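You operate a simulated robot arm through the tools that you are given. There is no shell and no other tool. Be economical: measure what you need, move in short steps, check, and stop when the job is done.

The job below is to be done with a simulated robot arm. You get a single attempt, and the scene is never put back.

JOB
Drop the two loose rings into the chute, then feed one out.
Fine: it stays on the ledge; pull the chute knob back again.

The check looks at the end state, three seconds after you hand in, the way a careful person would. Anything else that was tipped, shoved, dropped, spilled or broken makes it a failure.

ROBOT AND FRAMES
A 6-joint arm with a two-finger parallel gripper, fixed in place. Base frame: the origin is at the foot of the arm, x ahead of it, y to its left, z up; the work surface is at about z = 900. Readings come in mm, rad, newtons and seconds.
With the tool pointing down near the work surface it reaches from about 240 to 660 mm from the base axis. Its first joint turns from -1.152 to 1.152 rad. Payload 2.9 kg.
The TCP is the grasp point between the finger pads, 30 mm short of the fingertips. In the tool frame z runs along the fingers and y along their closing line. The gripper opens to 110 mm. The fingers are 20 mm wide and 10 mm thick; the gripper's body (48 by 112 mm) begins 55 mm behind the TCP.
Orientation is that of the tool frame in the base frame, as a unit quaternion [x, y, z, w]. With the fingers straight down and closing along the base's y, the tool's x points along the base's -x, its y along +y and its z along -z.

CONTROLS
- The arm moves only by the tool step_arm. Its argument "plan" is a list of rows, each a list of 7 numbers: the turn, a rotation vector about the base's x, y, z in rad, then the shift along the base's x, y, z in mm, then the finger opening in mm, from 0 to 110. In form: [[wx, wy, wz, x, y, z, gripper], ...]. A call has 1 to 12 rows; each row shifts and turns the commanded pose from where the row before left it. Each row takes 0.2 s and may step no farther than 50 mm and 0.15 rad from the row before; otherwise, or with a gripper value out of range, the whole call is refused. Where a pose cannot be reached the arm comes as near as it can. A force on the tool above 40 N (or 10 N above the force at the start of the call, whichever is more), or a blocked arm, ends the call early, and 0.2 s more pass. The fingers move at their own pace (about 108 mm/s each) and stop on an object; they squeeze with about 23 N. The grip force told is the motor's: it shows also when the fingers shut on nothing. Time passes only in rows, and 0.2 s behind the last, so rows that do not move let the fingers close. The reply holds the time, the measured pose of the TCP, the force on the tool along the base axes, the opening and the grip force, in the units named above and with some noise, and new pictures: "pictures" is both (left out), scene, wrist or none.
- Cameras (640 x 400 px; columns grow to the right, rows downward): "scene" is fixed at [80.6, 432.4, 1396.4]; the picture's right is [-0.74, -0.67, 0.00], its down [-0.31, 0.34, -0.89] and it looks along [0.59, -0.66, -0.46] (base axes); focal length 365 px, centre (320, 200). "wrist" rides on the gripper at [-36, 0, -57] in the tool frame; the picture's right is [0.00, -1.00, 0.00], its down [0.97, 0.00, -0.24] and it looks along [0.24, 0.00, 0.97] (tool axes); focal length 218 px, centre (320, 200). There is no depth. A picture from a camera that has moved, and an enlarged one, comes with that camera's place and axes in the base frame and with its lens.
- zoom(camera, box): a new picture of the part [left, top, right, bottom] of that camera's present view, enlarged. No time passes.
- hand_in(): hands the job in; it is judged then, once.

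Work in short steps. Places have to be worked out from the pictures, the camera data and where the tool is seen: move nearer, look again, correct. Check each grasp and each placing, and mend what went wrong. You have 120 turns and 150 pictures in all, those below and enlarged ones among them. Open the gripper and draw the arm clear of the work before you hand the job in, unless the task says otherwise; then end with one line.

The tools are called after "Call:" as a command line: name --pt "numbers of a row" for each row, then --argument value for the rest, lists and objects as JSON in quotes. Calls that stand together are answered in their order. step_arm: Moves the arm, as the interface text tells. Its arguments: {"type":"object","properties":{"plan":{"type":"array"},"pictures":{"type":"string","enum":["both","scene","wrist","none"]}},"required":["plan"]} The other tools are called the same way: zoom (camera, box) takes an enlarged picture of a part of a camera's view; hand_in () hands the job in.

At the start:

```text
time_s: 0.0
tool_pos: [346.3, 102.9, 1222.0]
tool_rot: [0.0, 1.0, 0.0, 0.0]
wrist_force: [-0.2, -0.4, 0.5]
opening: 110.0
grasp_force: 0.0
```

scene: 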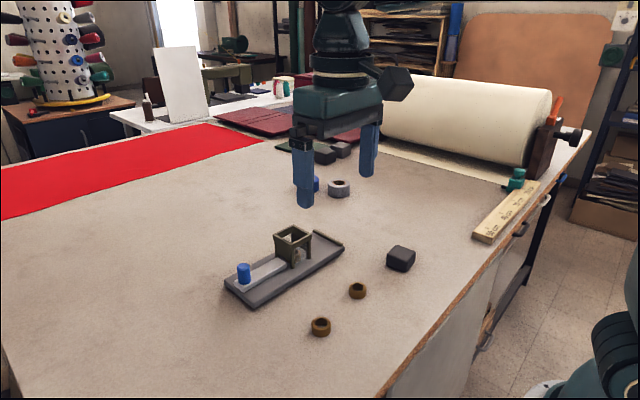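
wrist: 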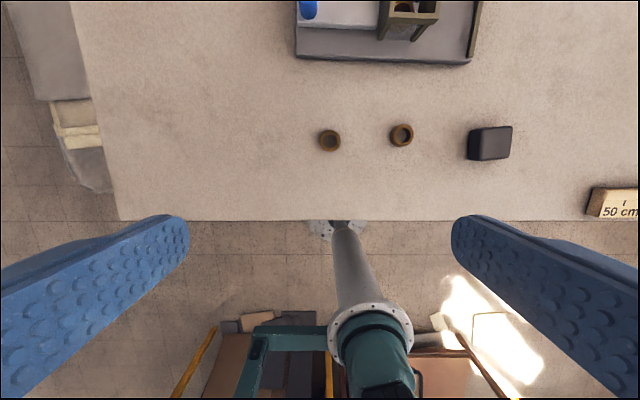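

I'll look closely at the chute and the rings first.

Call:
zoom --camera "scene" --box '[200, 210, 360, 310]'

Call:
zoom --camera "scene" --box '[270, 130, 430, 230]'

Call:
zoom --camera "wrist" --box '[280, 0, 520, 150]'

```text
4.00 times, centred on (280, 260) of scene
camera zoom: at [80.6, 432.4, 1396.4], right [-0.74, -0.67, 0.0], down [-0.31, 0.34, -0.89], along [0.59, -0.66, -0.46], focal length 1462 px, centre (480, -40)
```

zoom: 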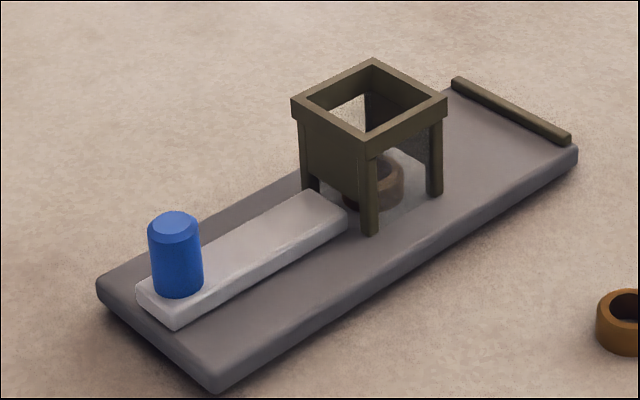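

```text
4.00 times, centred on (350, 180) of scene
camera zoom: at [80.6, 432.4, 1396.4], right [-0.74, -0.67, 0.0], down [-0.31, 0.34, -0.89], along [0.59, -0.66, -0.46], focal length 1462 px, centre (200, 280)
```

zoom: 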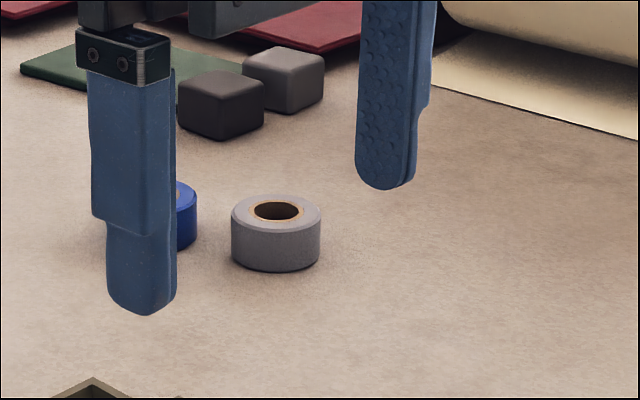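

```text
2.67 times, centred on (400, 75) of wrist
camera zoom: at [383.1, 102.1, 1279.2], right [0.0, -1.0, 0.0], down [-0.97, 0.0, 0.24], along [-0.24, 0.0, -0.97], focal length 582 px, centre (107, 533)
```

zoom: 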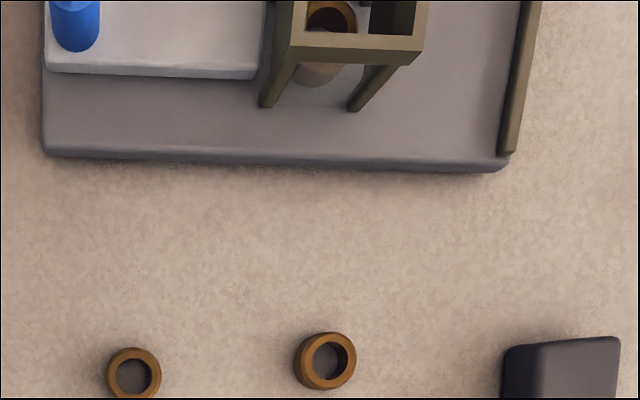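

The chute is a small box frame on legs. It already holds one ring, and a slider with a blue knob pushes towards -y, to the ledge with the stop bar. I estimate the chute at about (570,-30) and the rings at about (393,87) and (400,-32), so I'll move above for a better look.

Call:
step_arm --pt "0 0 0 45 -25 -10 110" --pt "0 0 0 45 -25 -10 110" --pt "0 0 0 45 -25 0 110" --pt "0 0 0 35 -25 0 110" --pt "0 0 0 0 0 0 110"

```text
refused: row 1 steps farther than a row can; nothing moved
```

Each row may step at most 50 mm in total, so I'll shorten the steps.

Call:
step_arm --pt "0 0 0 40 -25 -5 110" --pt "0 0 0 40 -25 -5 110" --pt "0 0 0 40 -25 -5 110" --pt "0 0 0 40 -25 -5 110" --pt "0 0 0 0 0 0 110"

```text
time_s: 1.2
tool_pos: [504.6, 0.5, 1199.9]
tool_rot: [0.0, 1.0, 0.0, 0.0]
wrist_force: [-0.3, -1.2, -0.1]
opening: 110.2
grasp_force: 0.1
camera wrist: at [540.5, 1.3, 1258.9], right [0.0, -1.0, 0.0], down [-0.97, 0.0, 0.24], along [-0.24, 0.0, -0.97], focal length 218 px, centre (320, 200)
```

scene: 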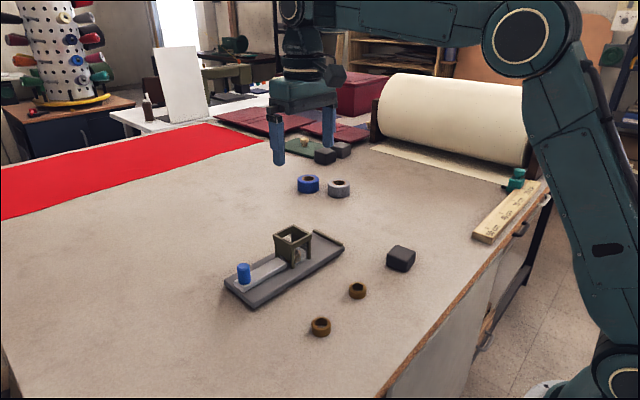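
wrist: 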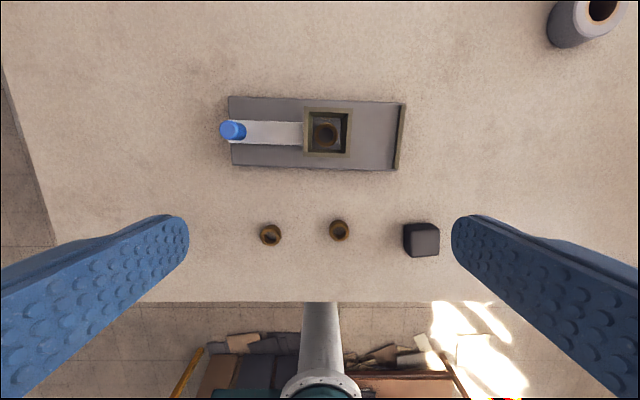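

Call:
zoom --camera "wrist" --box '[210, 80, 418, 210]'

Call:
zoom --camera "wrist" --box '[240, 190, 400, 290]'

Call:
zoom --camera "scene" --box '[296, 270, 376, 350]'

```text
3.08 times, centred on (314, 145) of wrist
camera zoom: at [540.5, 1.3, 1258.9], right [0.0, -1.0, 0.0], down [-0.97, 0.0, 0.24], along [-0.24, 0.0, -0.97], focal length 672 px, centre (338, 369)
```

zoom: 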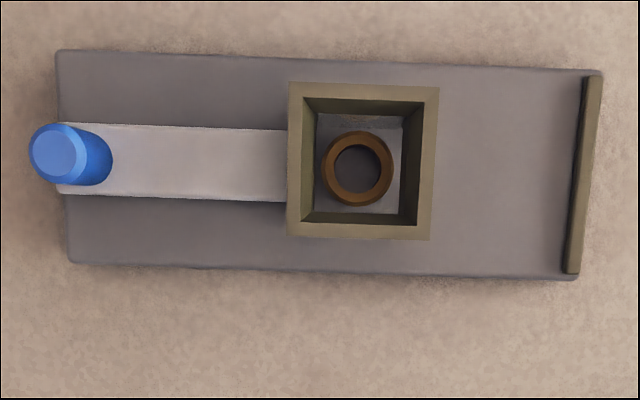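

```text
4.00 times, centred on (320, 240) of wrist
camera zoom: at [540.5, 1.3, 1258.9], right [0.0, -1.0, 0.0], down [-0.97, 0.0, 0.24], along [-0.24, 0.0, -0.97], focal length 873 px, centre (320, 40)
```

zoom: 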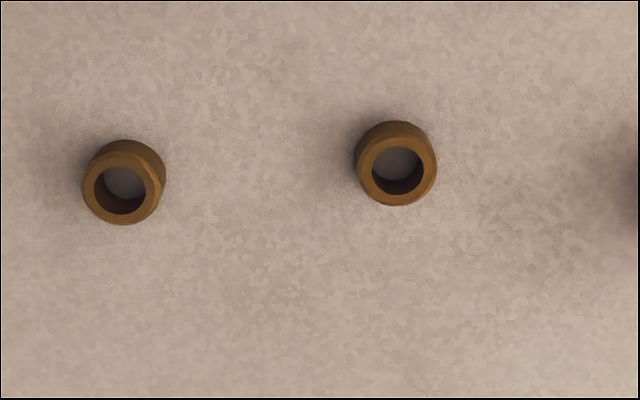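

```text
5.00 times, centred on (336, 310) of scene
camera zoom: at [80.7, 432.4, 1396.4], right [-0.74, -0.67, 0.0], down [-0.31, 0.34, -0.89], along [0.59, -0.66, -0.46], focal length 1827 px, centre (240, -350)
```

zoom: 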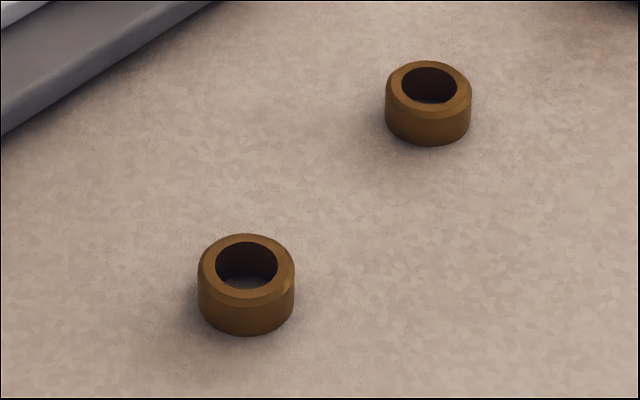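

The loose rings are about 34 mm across and 18 mm high, at A≈(393,85) and B≈(402,-31). The chute mouth is about (557,-9), inner width 48 mm, with its rim near z 978. I'll go above ring A.

Call:
step_arm --pt "0 0 0 -22 17 -30 80" --pt "0 0 0 -22 17 -30 80" --pt "0 0 0 -22 17 -30 80" --pt "0 0 0 -22 17 -30 80" --pt "0 0 0 -23 17 -30 80" --pt "0 0 0 0 0 0 80"

```text
time_s: 2.6
tool_pos: [396.9, 87.7, 1050.1]
tool_rot: [0.001, 1.0, 0.0, 0.0]
wrist_force: [0.6, 0.4, -0.2]
opening: 79.9
grasp_force: 0.1
camera wrist: at [432.3, 88.0, 1108.1], right [0.0, -1.0, 0.0], down [-0.97, 0.0, 0.24], along [-0.24, 0.0, -0.97], focal length 218 px, centre (320, 200)
```

scene: 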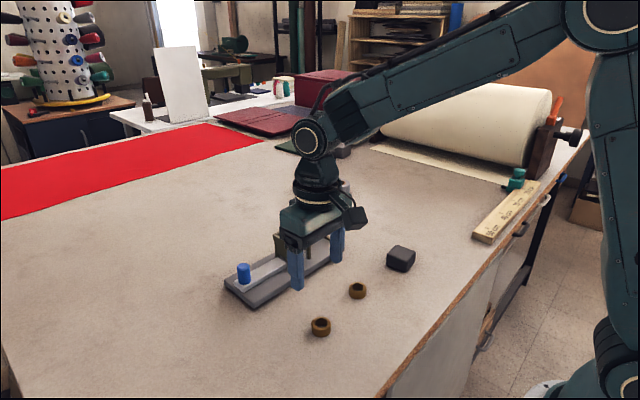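
wrist: 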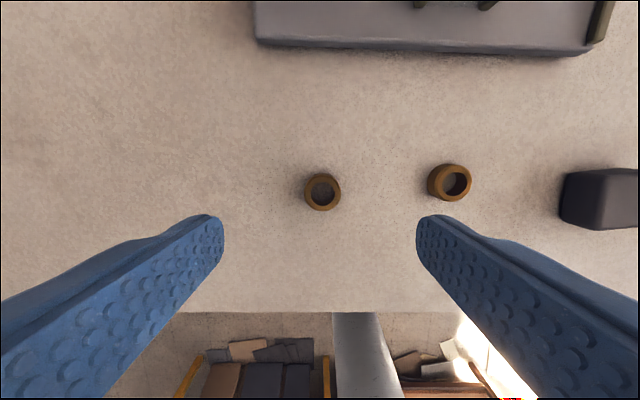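

Ring A refines to (392,86). I'll descend part way with the pads centred on it and check.

Call:
step_arm --pt "0 0 0 -3.3 -1.7 -35 70" --pt "0 0 0 0 0 -35 70" --pt "0 0 0 0 0 0 70"

```text
time_s: 3.4
tool_pos: [392.4, 86.9, 979.2]
tool_rot: [0.0, 1.0, 0.0, 0.0]
wrist_force: [0.8, -0.3, -0.2]
opening: 69.8
grasp_force: 0.0
camera wrist: at [428.4, 85.9, 1037.7], right [0.0, -1.0, 0.0], down [-0.97, 0.0, 0.24], along [-0.24, 0.0, -0.97], focal length 218 px, centre (320, 200)
```

scene: 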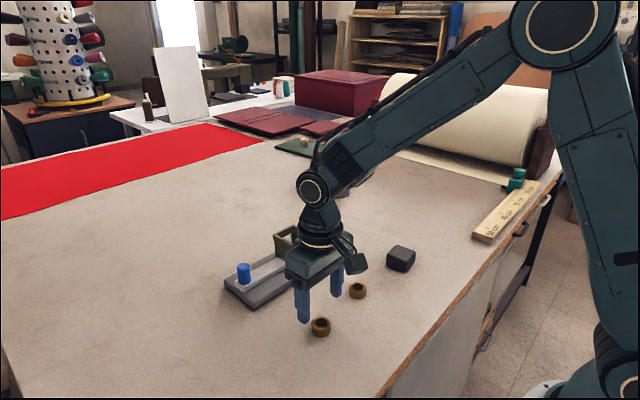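
wrist: 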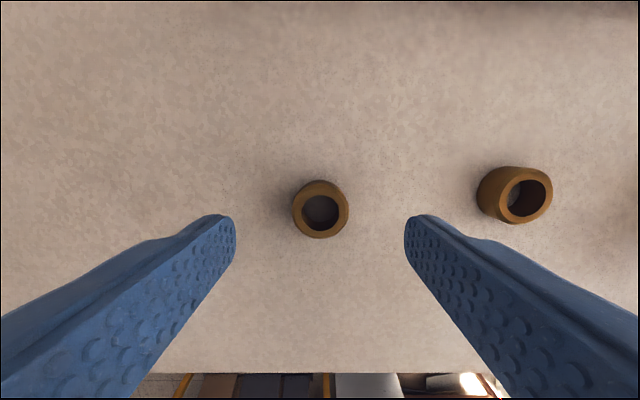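

The ring sits centred at (392,86). I'll go down to TCP z≈940 so the tips cover its upper half, then close.

Call:
step_arm --pt "0 0 0 0 0 -22 60" --pt "0 0 0 0 0 -18 60" --pt "0 0 0 0 0 0 60" --pt "0 0 0 0 0 0 20" --pt "0 0 0 0 0 0 20"

```text
time_s: 4.6
tool_pos: [392.3, 86.1, 941.0]
tool_rot: [0.0, 1.0, 0.0, 0.0]
wrist_force: [0.3, 0.4, 0.3]
opening: 32.6
grasp_force: 23.1
camera wrist: at [428.3, 85.4, 998.6], right [0.0, -1.0, 0.0], down [-0.97, 0.0, 0.24], along [-0.24, 0.0, -0.97], focal length 218 px, centre (320, 200)
```

scene: 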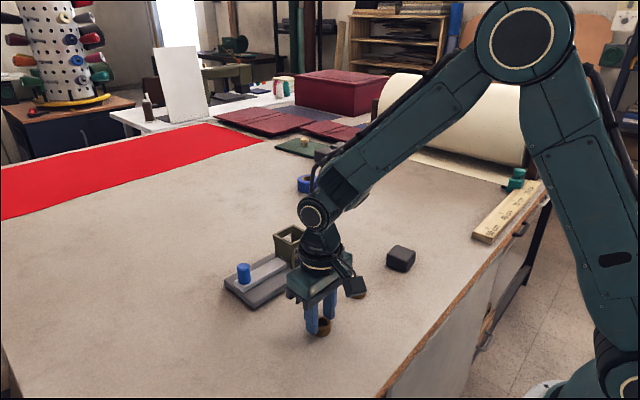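
wrist: 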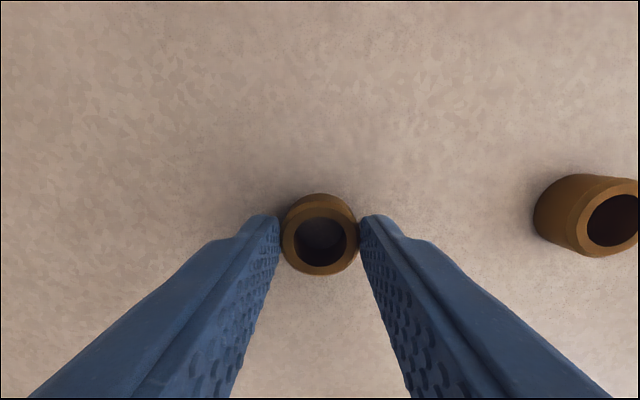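

The grip holds at 32.6 mm. I'll lift and carry the ring above the chute mouth.

Call:
step_arm --pt "0 0 0 0 0 40 20" --pt "0 0 0 0 0 40 20" --pt "0 0 0 10 -5 30 20" --pt "0 0 0 31 -18 0 20" --pt "0 0 0 31 -18 0 20" --pt "0 0 0 31 -18 0 20" --pt "0 0 0 31 -18 0 20" --pt "0 0 0 31 -18 0 20" --pt "0 0 0 0 0 0 20"

```text
time_s: 6.6
tool_pos: [558.5, -10.0, 1052.2]
tool_rot: [0.0, 1.0, 0.0, 0.0]
wrist_force: [0.1, -0.3, 0.0]
opening: 20.1
grasp_force: 0.0
camera wrist: at [594.7, -10.7, 1110.6], right [0.0, -1.0, 0.0], down [-0.97, 0.0, 0.24], along [-0.24, 0.0, -0.97], focal length 218 px, centre (320, 200)
```

scene: 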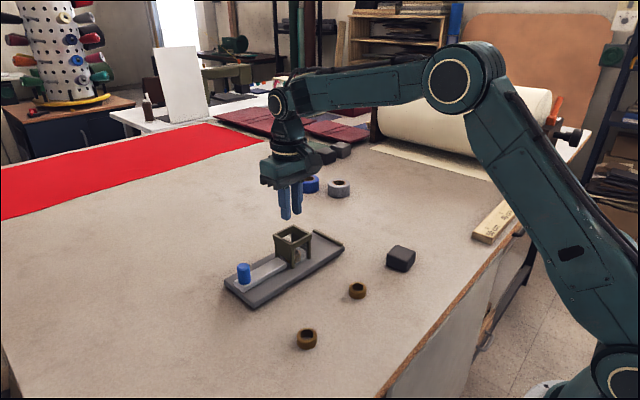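
wrist: 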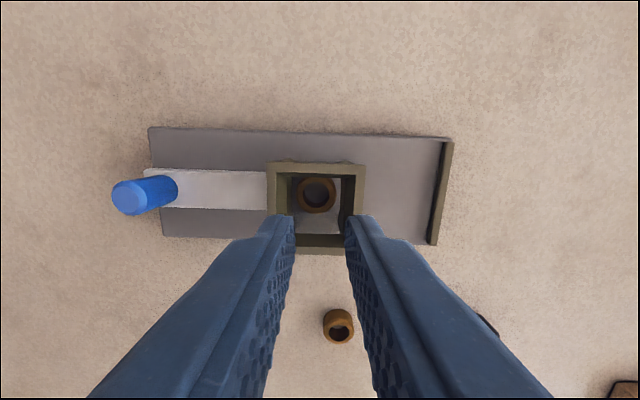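

The ring slipped out on the way (opening 20, no grip). It lies on the table a little off its old place, so I'll look closer at it and at the chute.

Call:
zoom --camera "scene" --box '[275, 305, 339, 369]'

Call:
zoom --camera "scene" --box '[220, 210, 348, 310]'

Call:
zoom --camera "wrist" --box '[230, 140, 400, 260]'

```text
6.25 times, centred on (307, 337) of scene
camera zoom: at [80.7, 432.4, 1396.4], right [-0.74, -0.67, 0.0], down [-0.31, 0.34, -0.89], along [0.59, -0.66, -0.46], focal length 2284 px, centre (401, -656)
```

zoom: 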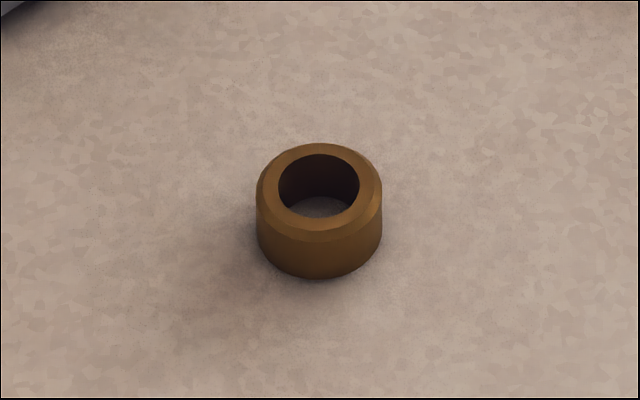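

```text
4.00 times, centred on (284, 260) of scene
camera zoom: at [80.7, 432.4, 1396.4], right [-0.74, -0.67, 0.0], down [-0.31, 0.34, -0.89], along [0.59, -0.66, -0.46], focal length 1462 px, centre (464, -40)
```

zoom: 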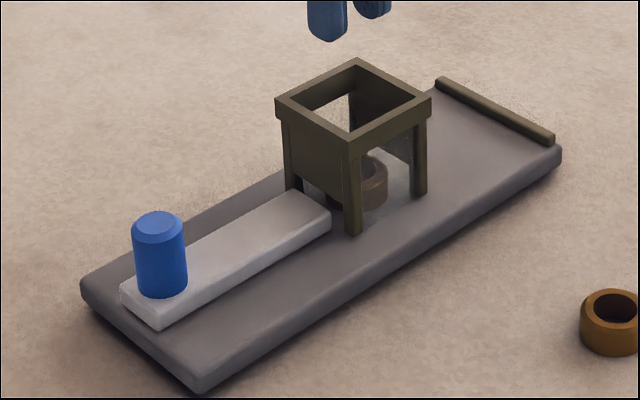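

```text
3.33 times, centred on (315, 200) of wrist
camera zoom: at [594.7, -10.7, 1110.6], right [0.0, -1.0, 0.0], down [-0.97, 0.0, 0.24], along [-0.24, 0.0, -0.97], focal length 728 px, centre (337, 200)
```

zoom: 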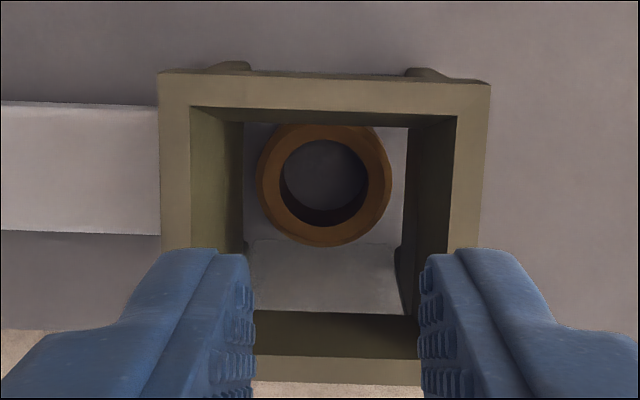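

The ring landed upright at about (392,122). Its top edge is chamfered, so the grip was too shallow, and I'll grip about 6 mm deeper. The chute centre refines to (554.5,-8.6), rim z≈977. I'll take ring B at (402,-30) first.

Call:
step_arm --pt "0 0 0 -45 -5 0 60" --pt "0 0 0 -40 -5 -10 60" --pt "0 0 0 -35 -5 -30 60" --pt "0 0 0 -35 -6 -30 60" --pt "0 0 0 0 0 0 60" --pictures "wrist"

```text
time_s: 7.8
tool_pos: [398.7, -29.4, 982.8]
tool_rot: [0.0, 1.0, 0.0, 0.0]
wrist_force: [0.6, -0.1, -0.9]
opening: 60.0
grasp_force: 0.1
camera wrist: at [436.0, -29.7, 1040.0], right [0.0, -1.0, 0.0], down [-0.97, 0.0, 0.24], along [-0.24, 0.0, -0.97], focal length 218 px, centre (320, 200)
```

wrist: 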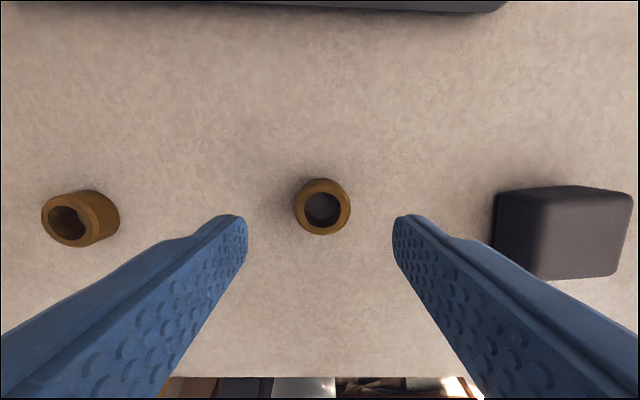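

Ring B is centred under the pads. I'll go down to TCP z≈935 and close.

Call:
step_arm --pt "0 0 0 0 -0.5 -25 56" --pt "0 0 0 0 0 -15 56" --pt "0 0 0 0 0 -7 56" --pt "0 0 0 0 0 0 56" --pt "0 0 0 0 0 0 25" --pt "0 0 0 0 0 0 25" --pt "0 0 0 0 0 20 25" --pt "0 0 0 0 0 10 25"

```text
time_s: 9.6
tool_pos: [402.5, -29.8, 962.7]
tool_rot: [0.0, 1.0, 0.0, 0.0]
wrist_force: [-0.6, 0.1, 0.2]
opening: 32.7
grasp_force: 22.6
camera wrist: at [438.8, -30.5, 1021.1], right [0.0, -1.0, 0.0], down [-0.97, 0.0, 0.24], along [-0.24, 0.0, -0.97], focal length 218 px, centre (320, 200)
```

scene: 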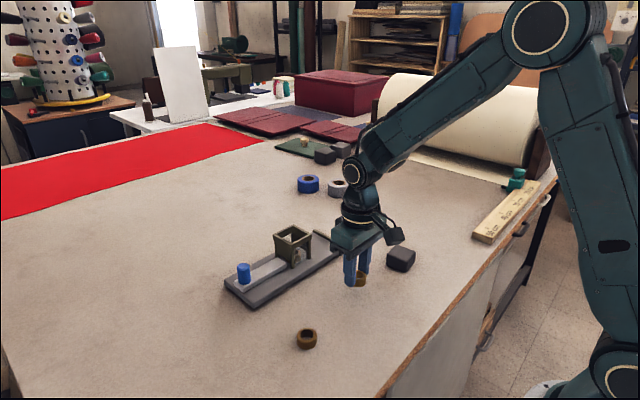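
wrist: 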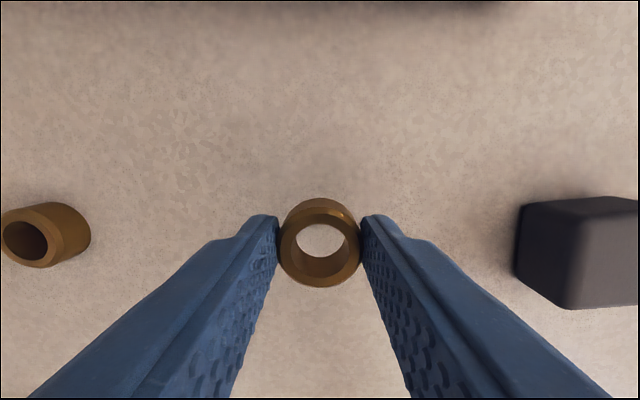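

The ring is lifted and held. I'll carry it gently to above the chute, z≈1040.

Call:
step_arm --pt "0 0 0 0 0 25 25" --pt "0 0 0 0 0 25 25" --pt "0 0 0 5 1 25 25" --pt "0 0 0 25 3 0 25" --pt "0 0 0 25 4 0 25" --pt "0 0 0 25 4 0 25" --pt "0 0 0 25 4 0 25" --pt "0 0 0 25 4 0 25" --pt "0 0 0 22.5 1.9 0 25" --pt "0 0 0 0 0 0 25"

```text
time_s: 11.8
tool_pos: [554.7, -9.5, 1039.6]
tool_rot: [0.0, 1.0, 0.0, 0.0]
wrist_force: [-0.1, 1.3, -0.4]
opening: 32.2
grasp_force: 22.7
camera wrist: at [590.8, -10.1, 1098.4], right [0.0, -1.0, 0.0], down [-0.97, 0.0, 0.24], along [-0.24, 0.0, -0.97], focal length 218 px, centre (320, 200)
```

scene: 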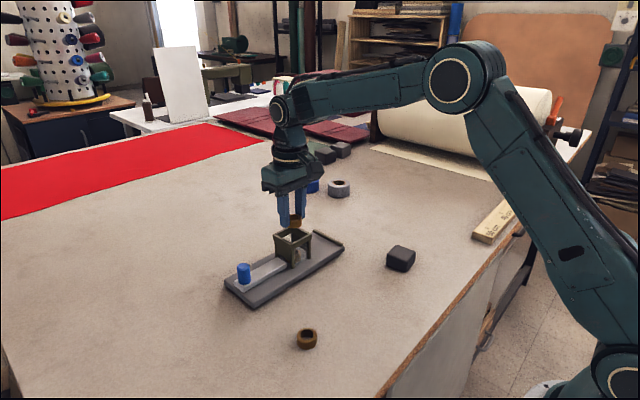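
wrist: 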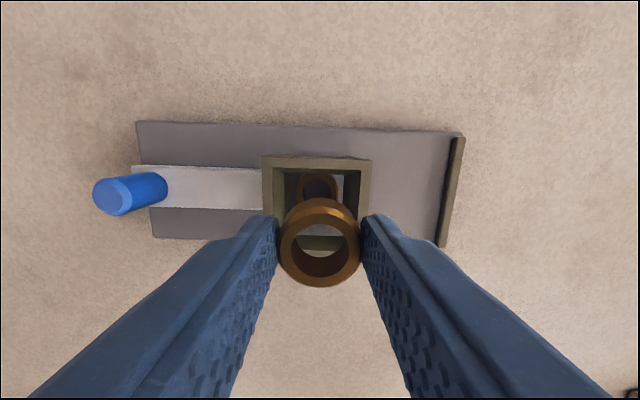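

Ring and mouth line up. I'll lower to just over the rim and check the gap.

Call:
step_arm --pt "0 0 0 0 0.5 -15 25" --pt "0 0 0 0 0 -11 25" --pt "0 0 0 0 0 0 25"

Call:
zoom --camera "scene" --box '[240, 180, 340, 280]'

Call:
zoom --camera "wrist" --box '[230, 140, 400, 310]'

```text
time_s: 12.6
tool_pos: [553.9, -5.9, 1013.2]
tool_rot: [0.0, 1.0, 0.0, 0.0]
wrist_force: [-1.6, -0.9, -0.5]
opening: 32.5
grasp_force: 22.4
camera wrist: at [590.1, -7.4, 1072.2], right [0.0, -1.0, 0.0], down [-0.97, 0.0, 0.24], along [-0.24, 0.0, -0.97], focal length 218 px, centre (320, 200)
```

scene: 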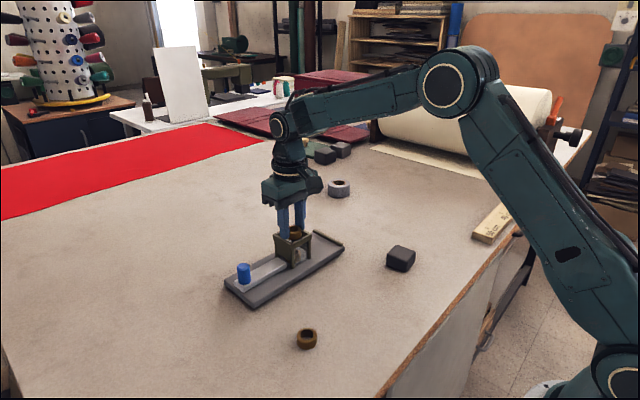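
wrist: 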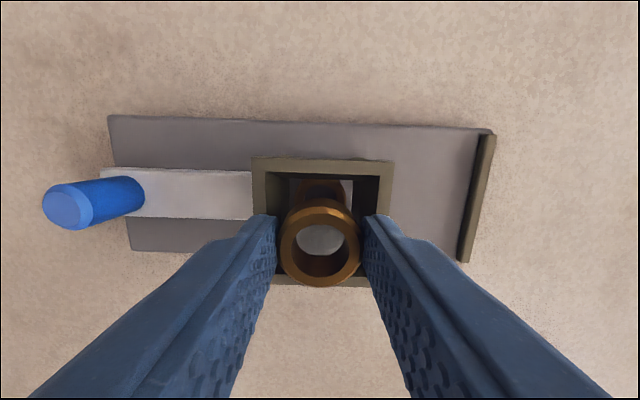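

```text
4.00 times, centred on (290, 230) of scene
camera zoom: at [80.6, 432.4, 1396.4], right [-0.74, -0.67, 0.0], down [-0.31, 0.34, -0.89], along [0.59, -0.66, -0.46], focal length 1462 px, centre (440, 80)
```

zoom: 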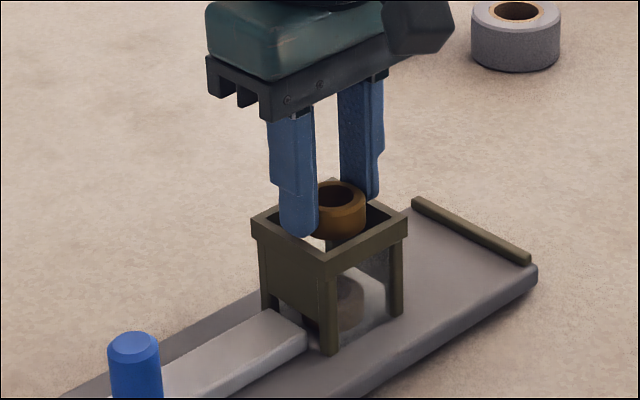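

```text
2.35 times, centred on (315, 225) of wrist
camera zoom: at [590.1, -7.4, 1072.2], right [0.0, -1.0, 0.0], down [-0.97, 0.0, 0.24], along [-0.24, 0.0, -0.97], focal length 514 px, centre (332, 141)
```

zoom: 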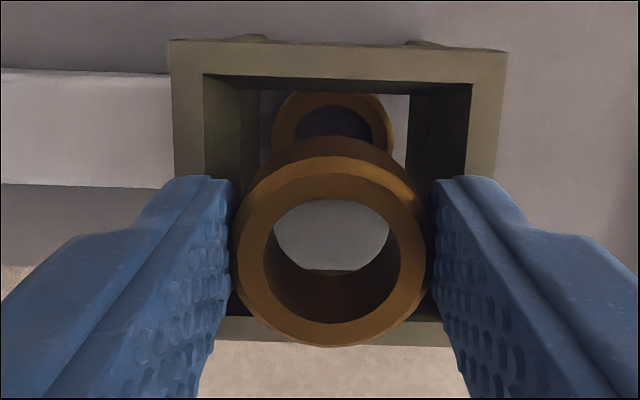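

The ring is centred over the mouth, with the tips a few mm above the rim. I'll lower 3 mm more, shift 1 mm in -y and release.

Call:
step_arm --pt "0 0 0 0 -1 -3 25" --pt "0 0 0 0 0 0 25" --pt "0 0 0 0 0 0 50" --pt "0 0 0 0 0 0 50"

Call:
zoom --camera "scene" --box '[240, 180, 340, 280]'

```text
time_s: 13.6
tool_pos: [555.9, -8.5, 1011.8]
tool_rot: [0.0, 1.0, -0.001, 0.001]
wrist_force: [0.6, 4.8, 11.8]
opening: 49.4
grasp_force: 0.0
camera wrist: at [590.8, -8.4, 1070.2], right [0.0, -1.0, 0.0], down [-0.97, 0.0, 0.24], along [-0.24, 0.0, -0.97], focal length 218 px, centre (320, 200)
```

scene: 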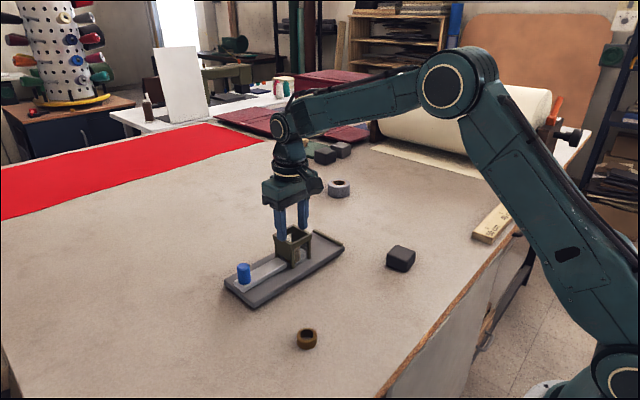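
wrist: 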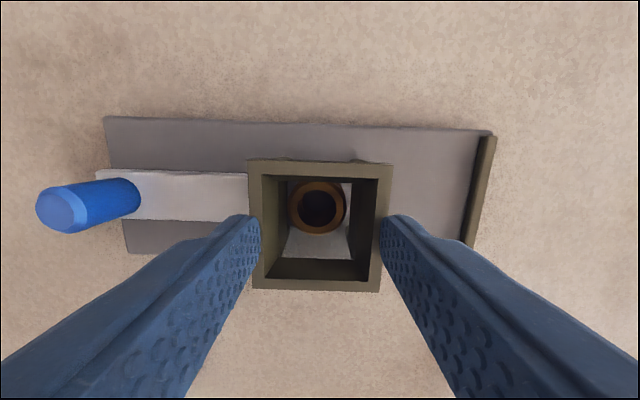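

```text
4.00 times, centred on (290, 230) of scene
camera zoom: at [80.5, 432.5, 1396.4], right [-0.74, -0.67, 0.0], down [-0.31, 0.34, -0.89], along [0.59, -0.66, -0.46], focal length 1462 px, centre (440, 80)
```

zoom: 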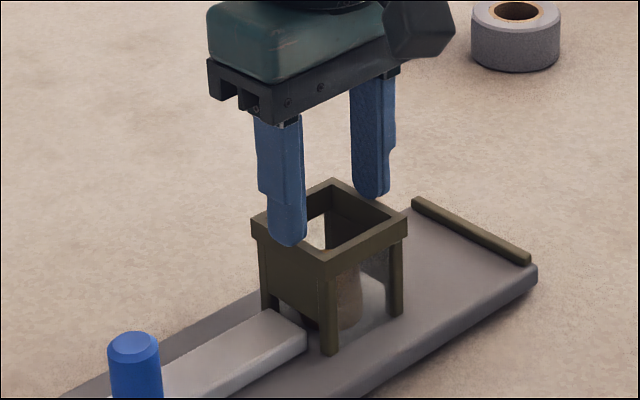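

The ring dropped flat onto the first. The fingertips touch the rim (12 N up), so I'll rise at once, then head for ring A at about (393,121). Next time I'll release a little higher.

Call:
step_arm --pt "0 0 0 0 0 20 50" --pt "0 0 0 0 0 20 50" --pt "0 0 0 -32 26 0 60" --pt "0 0 0 -32 26 0 60" --pt "0 0 0 -32 26 0 60" --pt "0 0 0 -33 26 -20 60" --pt "0 0 0 -32.5 26 -25 60" --pt "0 0 0 0 0 -24 60" --pt "0 0 0 0 0 0 60"

```text
time_s: 15.6
tool_pos: [396.1, 120.7, 981.8]
tool_rot: [0.0, 1.0, 0.001, 0.0]
wrist_force: [-0.3, 0.1, -0.5]
opening: 60.1
grasp_force: 0.1
camera wrist: at [431.4, 120.9, 1039.5], right [0.0, -1.0, 0.0], down [-0.97, 0.0, 0.24], along [-0.24, 0.0, -0.97], focal length 218 px, centre (320, 200)
```

scene: 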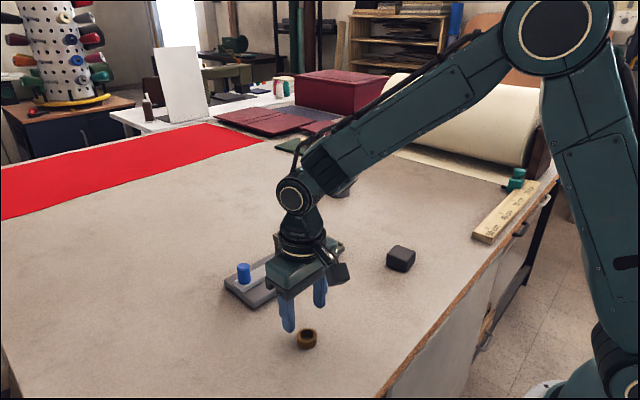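
wrist: 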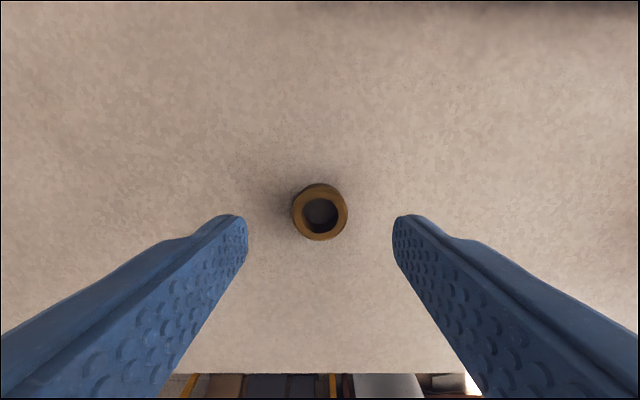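

Ring A is centred. I'll grasp at the same depth as ring B.

Call:
step_arm --pt "0 0 0 -0.8 0.3 -25 56" --pt "0 0 0 0 0 -15 56" --pt "0 0 0 0 0 -7 56" --pt "0 0 0 0 0 0 56" --pt "0 0 0 0 0 0 25" --pt "0 0 0 0 0 0 25" --pt "0 0 0 0 0 20 25" --pt "0 0 0 0 0 10 25" --pictures "wrist"

```text
time_s: 17.4
tool_pos: [394.1, 120.8, 964.3]
tool_rot: [-0.001, 1.0, 0.0, 0.0]
wrist_force: [0.0, 0.1, 0.1]
opening: 32.5
grasp_force: 22.9
camera wrist: at [429.8, 121.5, 1022.0], right [0.0, -1.0, 0.0], down [-0.97, 0.0, 0.24], along [-0.24, 0.0, -0.97], focal length 218 px, centre (320, 200)
```

wrist: 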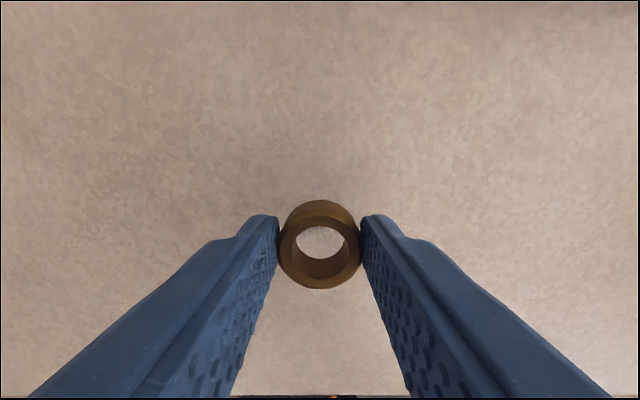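

Held. I'll carry it the same way to above the chute.

Call:
step_arm --pt "0 0 0 0 0 25 25" --pt "0 0 0 0 0 25 25" --pt "0 0 0 0 0 25 25" --pt "0 0 0 23.3 -18.5 0 25" --pt "0 0 0 23 -18.5 0 25" --pt "0 0 0 23 -18.5 0 25" --pt "0 0 0 23 -18.5 0 25" --pt "0 0 0 23 -18.5 0 25" --pt "0 0 0 23 -19 0 25" --pt "0 0 0 24 -19 0 25" --pt "0 0 0 0 0 -15 25" --pt "0 0 0 0 0 0 25"

Call:
zoom --camera "wrist" --box '[230, 140, 400, 310]'

```text
time_s: 20.0
tool_pos: [556.4, -6.4, 1023.0]
tool_rot: [0.0, 1.0, 0.0, 0.001]
wrist_force: [0.5, -0.5, 0.0]
opening: 32.6
grasp_force: 22.8
camera wrist: at [592.1, -8.7, 1081.3], right [0.0, -1.0, 0.0], down [-0.97, 0.0, 0.24], along [-0.24, 0.0, -0.97], focal length 218 px, centre (320, 200)
```

scene: 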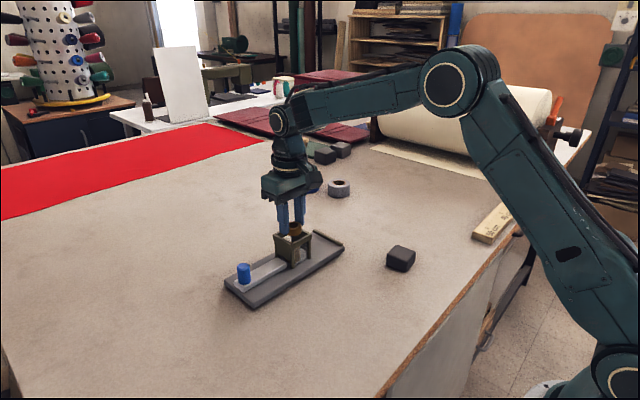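
wrist: 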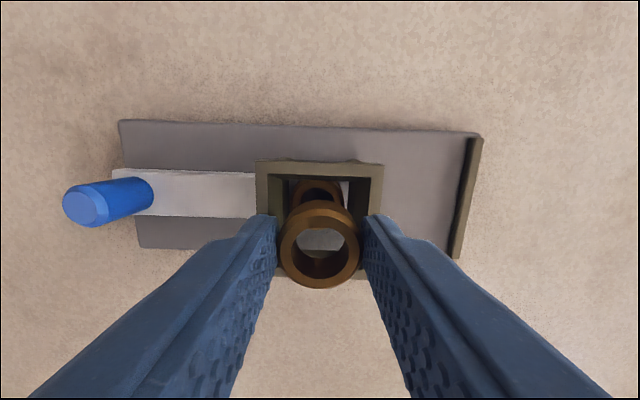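

```text
2.35 times, centred on (315, 225) of wrist
camera zoom: at [592.1, -8.7, 1081.3], right [0.0, -1.0, 0.0], down [-0.97, 0.0, 0.24], along [-0.24, 0.0, -0.97], focal length 514 px, centre (332, 141)
```

zoom: 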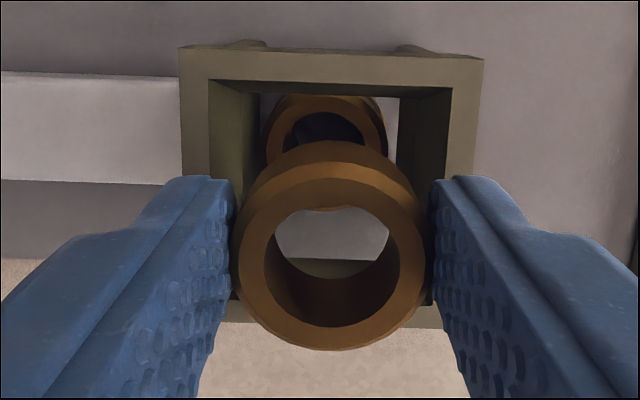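

It lines up as before. I'll lower to 1015, clear of the rim this time, and release.

Call:
step_arm --pt "0 0 0 0 0 -10 25" --pt "0 0 0 0 0 0 25" --pt "0 0 0 0 0 0 50" --pt "0 0 0 0 0 0 50" --pt "0 0 0 0 0 20 50" --pt "0 0 0 0 0 20 50" --pt "0 0 0 -25 0 20 50"

Call:
zoom --camera "scene" --box '[220, 210, 348, 310]'

Call:
zoom --camera "wrist" --box '[120, 100, 440, 260]'

```text
time_s: 21.6
tool_pos: [529.2, -8.7, 1073.3]
tool_rot: [0.0, 1.0, 0.0, 0.0]
wrist_force: [-0.7, -0.1, 0.3]
opening: 50.2
grasp_force: 0.0
camera wrist: at [565.2, -9.5, 1131.9], right [0.0, -1.0, 0.0], down [-0.97, 0.0, 0.24], along [-0.24, 0.0, -0.97], focal length 218 px, centre (320, 200)
```

scene: 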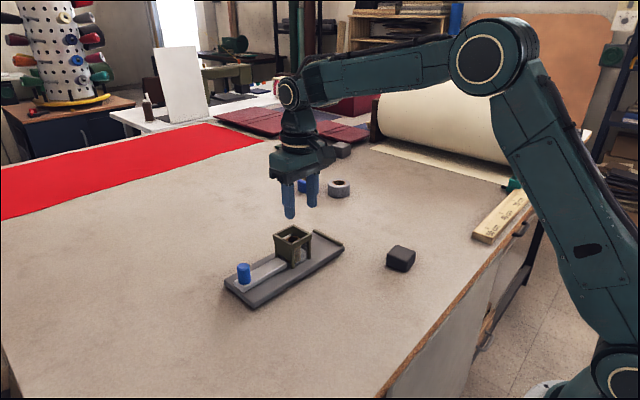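
wrist: 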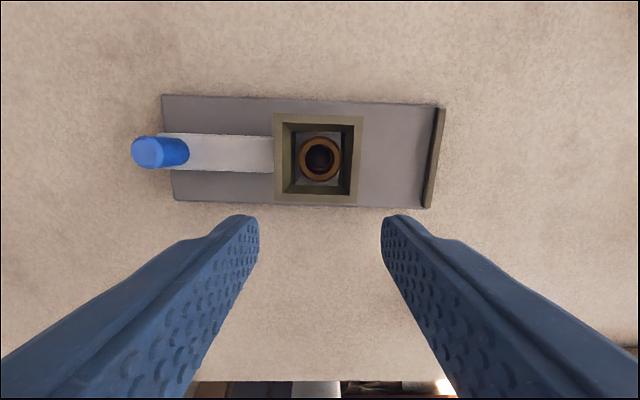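

```text
4.00 times, centred on (284, 260) of scene
camera zoom: at [80.7, 432.4, 1396.4], right [-0.74, -0.67, 0.0], down [-0.31, 0.34, -0.89], along [0.59, -0.66, -0.46], focal length 1462 px, centre (464, -40)
```

zoom: 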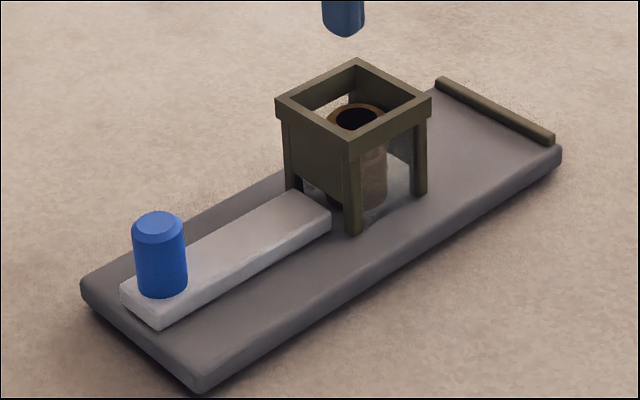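

```text
2.00 times, centred on (280, 180) of wrist
camera zoom: at [565.2, -9.5, 1131.9], right [0.0, -1.0, 0.0], down [-0.97, 0.0, 0.24], along [-0.24, 0.0, -0.97], focal length 436 px, centre (400, 240)
```

zoom: 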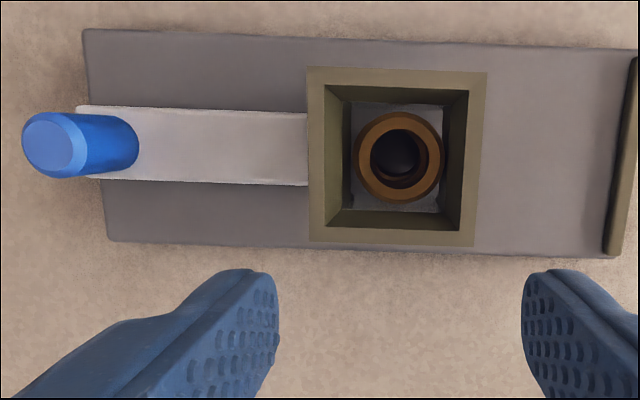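

All three rings are stacked flat in the chute. The knob is at about (560,120). I'll move above it and turn the gripper about 90° so the fingers close across the slide direction.

Call:
step_arm --pt "0 0 0.1395 2.75 11.75 0 60" --pt "0 0 0.1395 2.75 11.75 0 60" --pt "0 0 0.1395 2.75 11.75 0 60" --pt "0 0 0.1395 2.75 11.75 0 60" --pt "0 0 0.1395 2.75 11.75 0 60" --pt "0 0 0.1395 2.75 11.75 0 60" --pt "0 0 0.1395 2.75 11.75 0 60" --pt "0 0 0.1395 2.75 11.75 0 60" --pt "0 0 0.1395 2.75 11.75 0 60" --pt "0 0 0.1395 2.75 11.75 0 60" --pt "0 0 0.1395 2.75 11.75 0 60" --pt "0 0 0 0 0 0 60"

```text
time_s: 24.2
tool_pos: [560.7, 120.9, 1073.4]
tool_rot: [-0.695, 0.719, 0.0, 0.0]
wrist_force: [0.4, -1.0, -0.5]
opening: 59.8
grasp_force: 0.0
camera wrist: at [562.6, 156.5, 1131.4], right [1.0, -0.04, 0.0], down [-0.03, -0.97, 0.24], along [-0.01, -0.24, -0.97], focal length 218 px, centre (320, 200)
```

scene: 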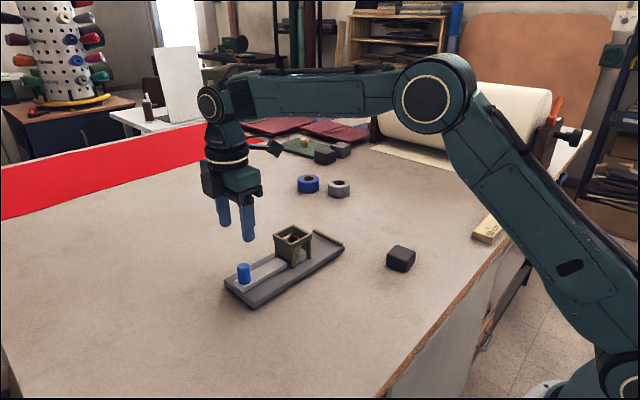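
wrist: 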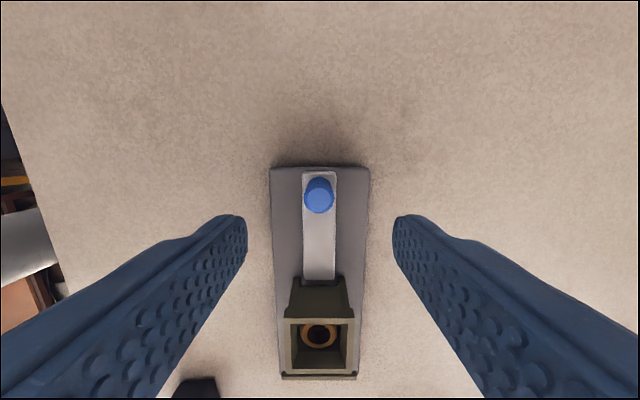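

The yaw is aligned and the knob is at about (560.5,119.5). I'll go down in two stages with the opening at 60.

Call:
step_arm --pt "0 0 0 0 0 -30 60" --pt "0 0 0 0 0 -30 60" --pt "0 0 0 0 0 0 60"

Call:
zoom --camera "scene" --box '[190, 190, 318, 310]'

```text
time_s: 25.0
tool_pos: [561.3, 120.2, 1013.7]
tool_rot: [-0.693, 0.721, 0.001, 0.0]
wrist_force: [-0.9, 0.1, 0.1]
opening: 59.9
grasp_force: 0.0
camera wrist: at [562.8, 155.9, 1071.8], right [1.0, -0.04, 0.0], down [-0.04, -0.97, 0.24], along [-0.01, -0.24, -0.97], focal length 218 px, centre (320, 200)
```

scene: 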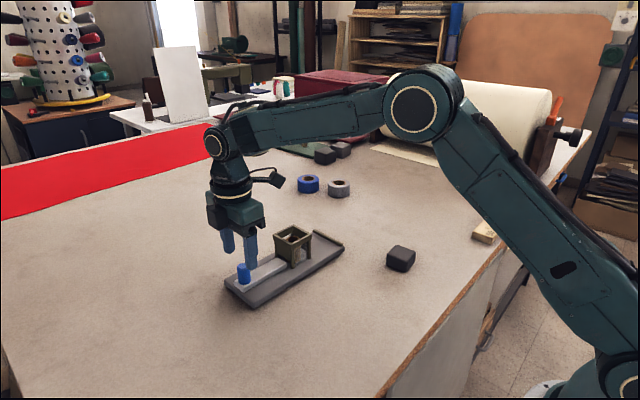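
wrist: 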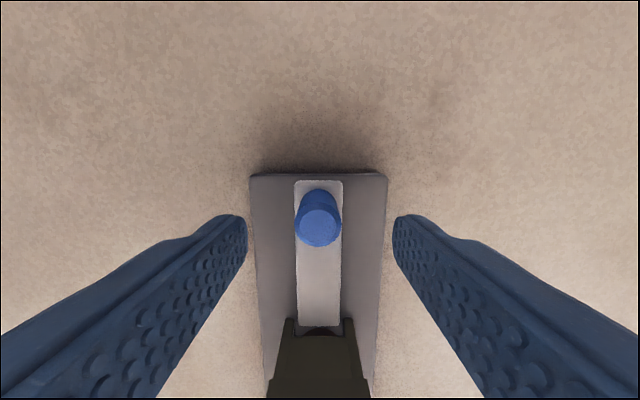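

```text
3.33 times, centred on (254, 250) of scene
camera zoom: at [80.6, 432.4, 1396.4], right [-0.74, -0.67, 0.0], down [-0.31, 0.34, -0.89], along [0.59, -0.66, -0.46], focal length 1218 px, centre (540, 33)
```

zoom: 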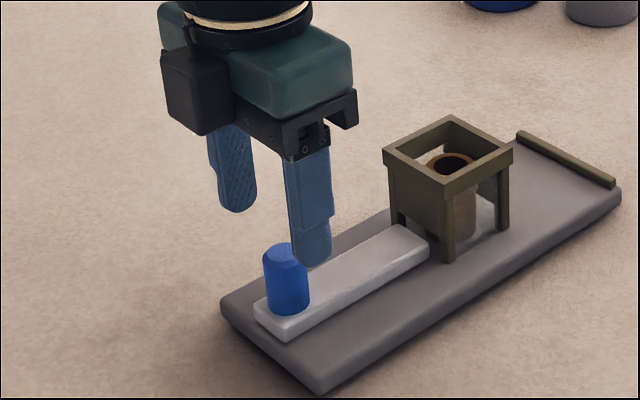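

The knob sits between the pads, about y 117. I'll shift slightly, go down to TCP z≈972 with the tips just above the slide, and close.

Call:
step_arm --pt "0 0 0 0 -2 -23 55" --pt "0 0 0 0 0 -20 50" --pt "0 0 0 0 0 0 50"

Call:
zoom --camera "scene" --box '[190, 190, 318, 310]'

```text
time_s: 25.8
tool_pos: [561.8, 117.6, 971.7]
tool_rot: [-0.694, 0.72, 0.0, 0.0]
wrist_force: [-0.1, 0.4, 0.1]
opening: 50.1
grasp_force: 0.0
camera wrist: at [563.1, 153.6, 1029.8], right [1.0, -0.04, 0.0], down [-0.04, -0.97, 0.24], along [-0.01, -0.24, -0.97], focal length 218 px, centre (320, 200)
```

scene: 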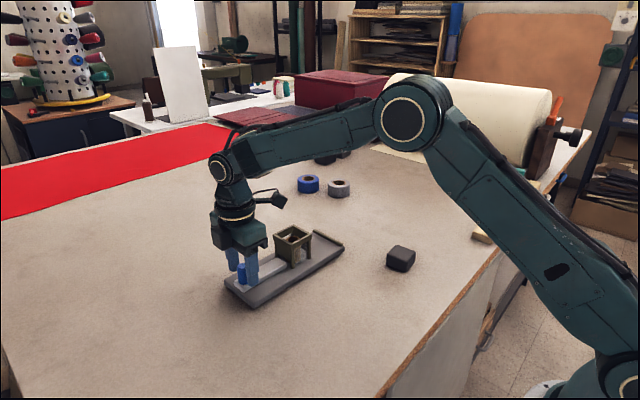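
wrist: 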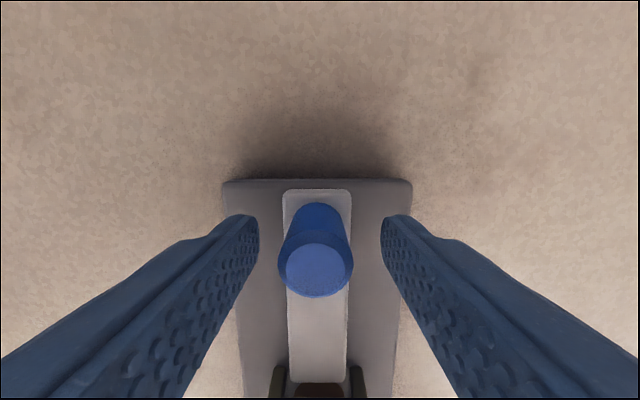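

```text
3.33 times, centred on (254, 250) of scene
camera zoom: at [80.6, 432.4, 1396.4], right [-0.74, -0.67, 0.0], down [-0.31, 0.34, -0.89], along [0.59, -0.66, -0.46], focal length 1218 px, centre (540, 33)
```

zoom: 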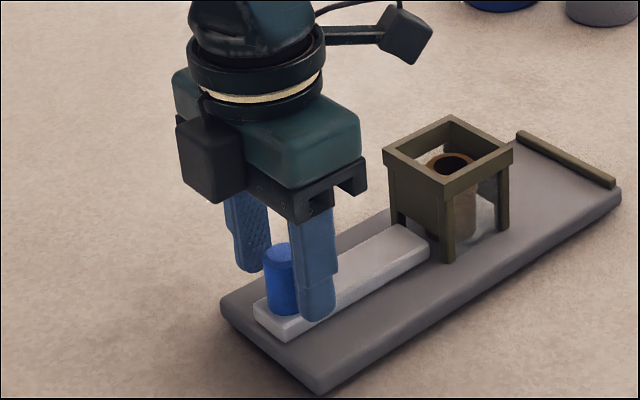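

The knob is centred between the fingers, about 2 mm nearer the frame. I'll shift and close.

Call:
step_arm --pt "0 0 0 0 -2 0 50" --pt "0 0 0 0 0 0 15" --pt "0 0 0 0 0 0 15" --pt "0 0 0 0 0 0 15" --pictures "wrist"

```text
time_s: 26.8
tool_pos: [561.2, 117.9, 972.4]
tool_rot: [-0.693, 0.721, 0.001, 0.0]
wrist_force: [-5.4, -0.6, -0.9]
opening: 23.5
grasp_force: 22.9
camera wrist: at [563.1, 151.8, 1029.5], right [1.0, -0.04, 0.0], down [-0.04, -0.97, 0.24], along [-0.01, -0.24, -0.97], focal length 218 px, centre (320, 200)
```

wrist: 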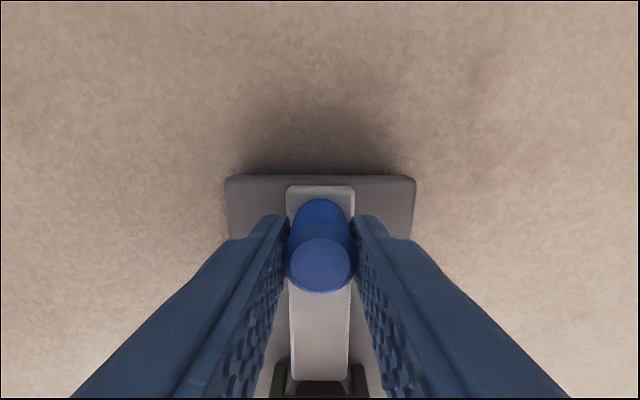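

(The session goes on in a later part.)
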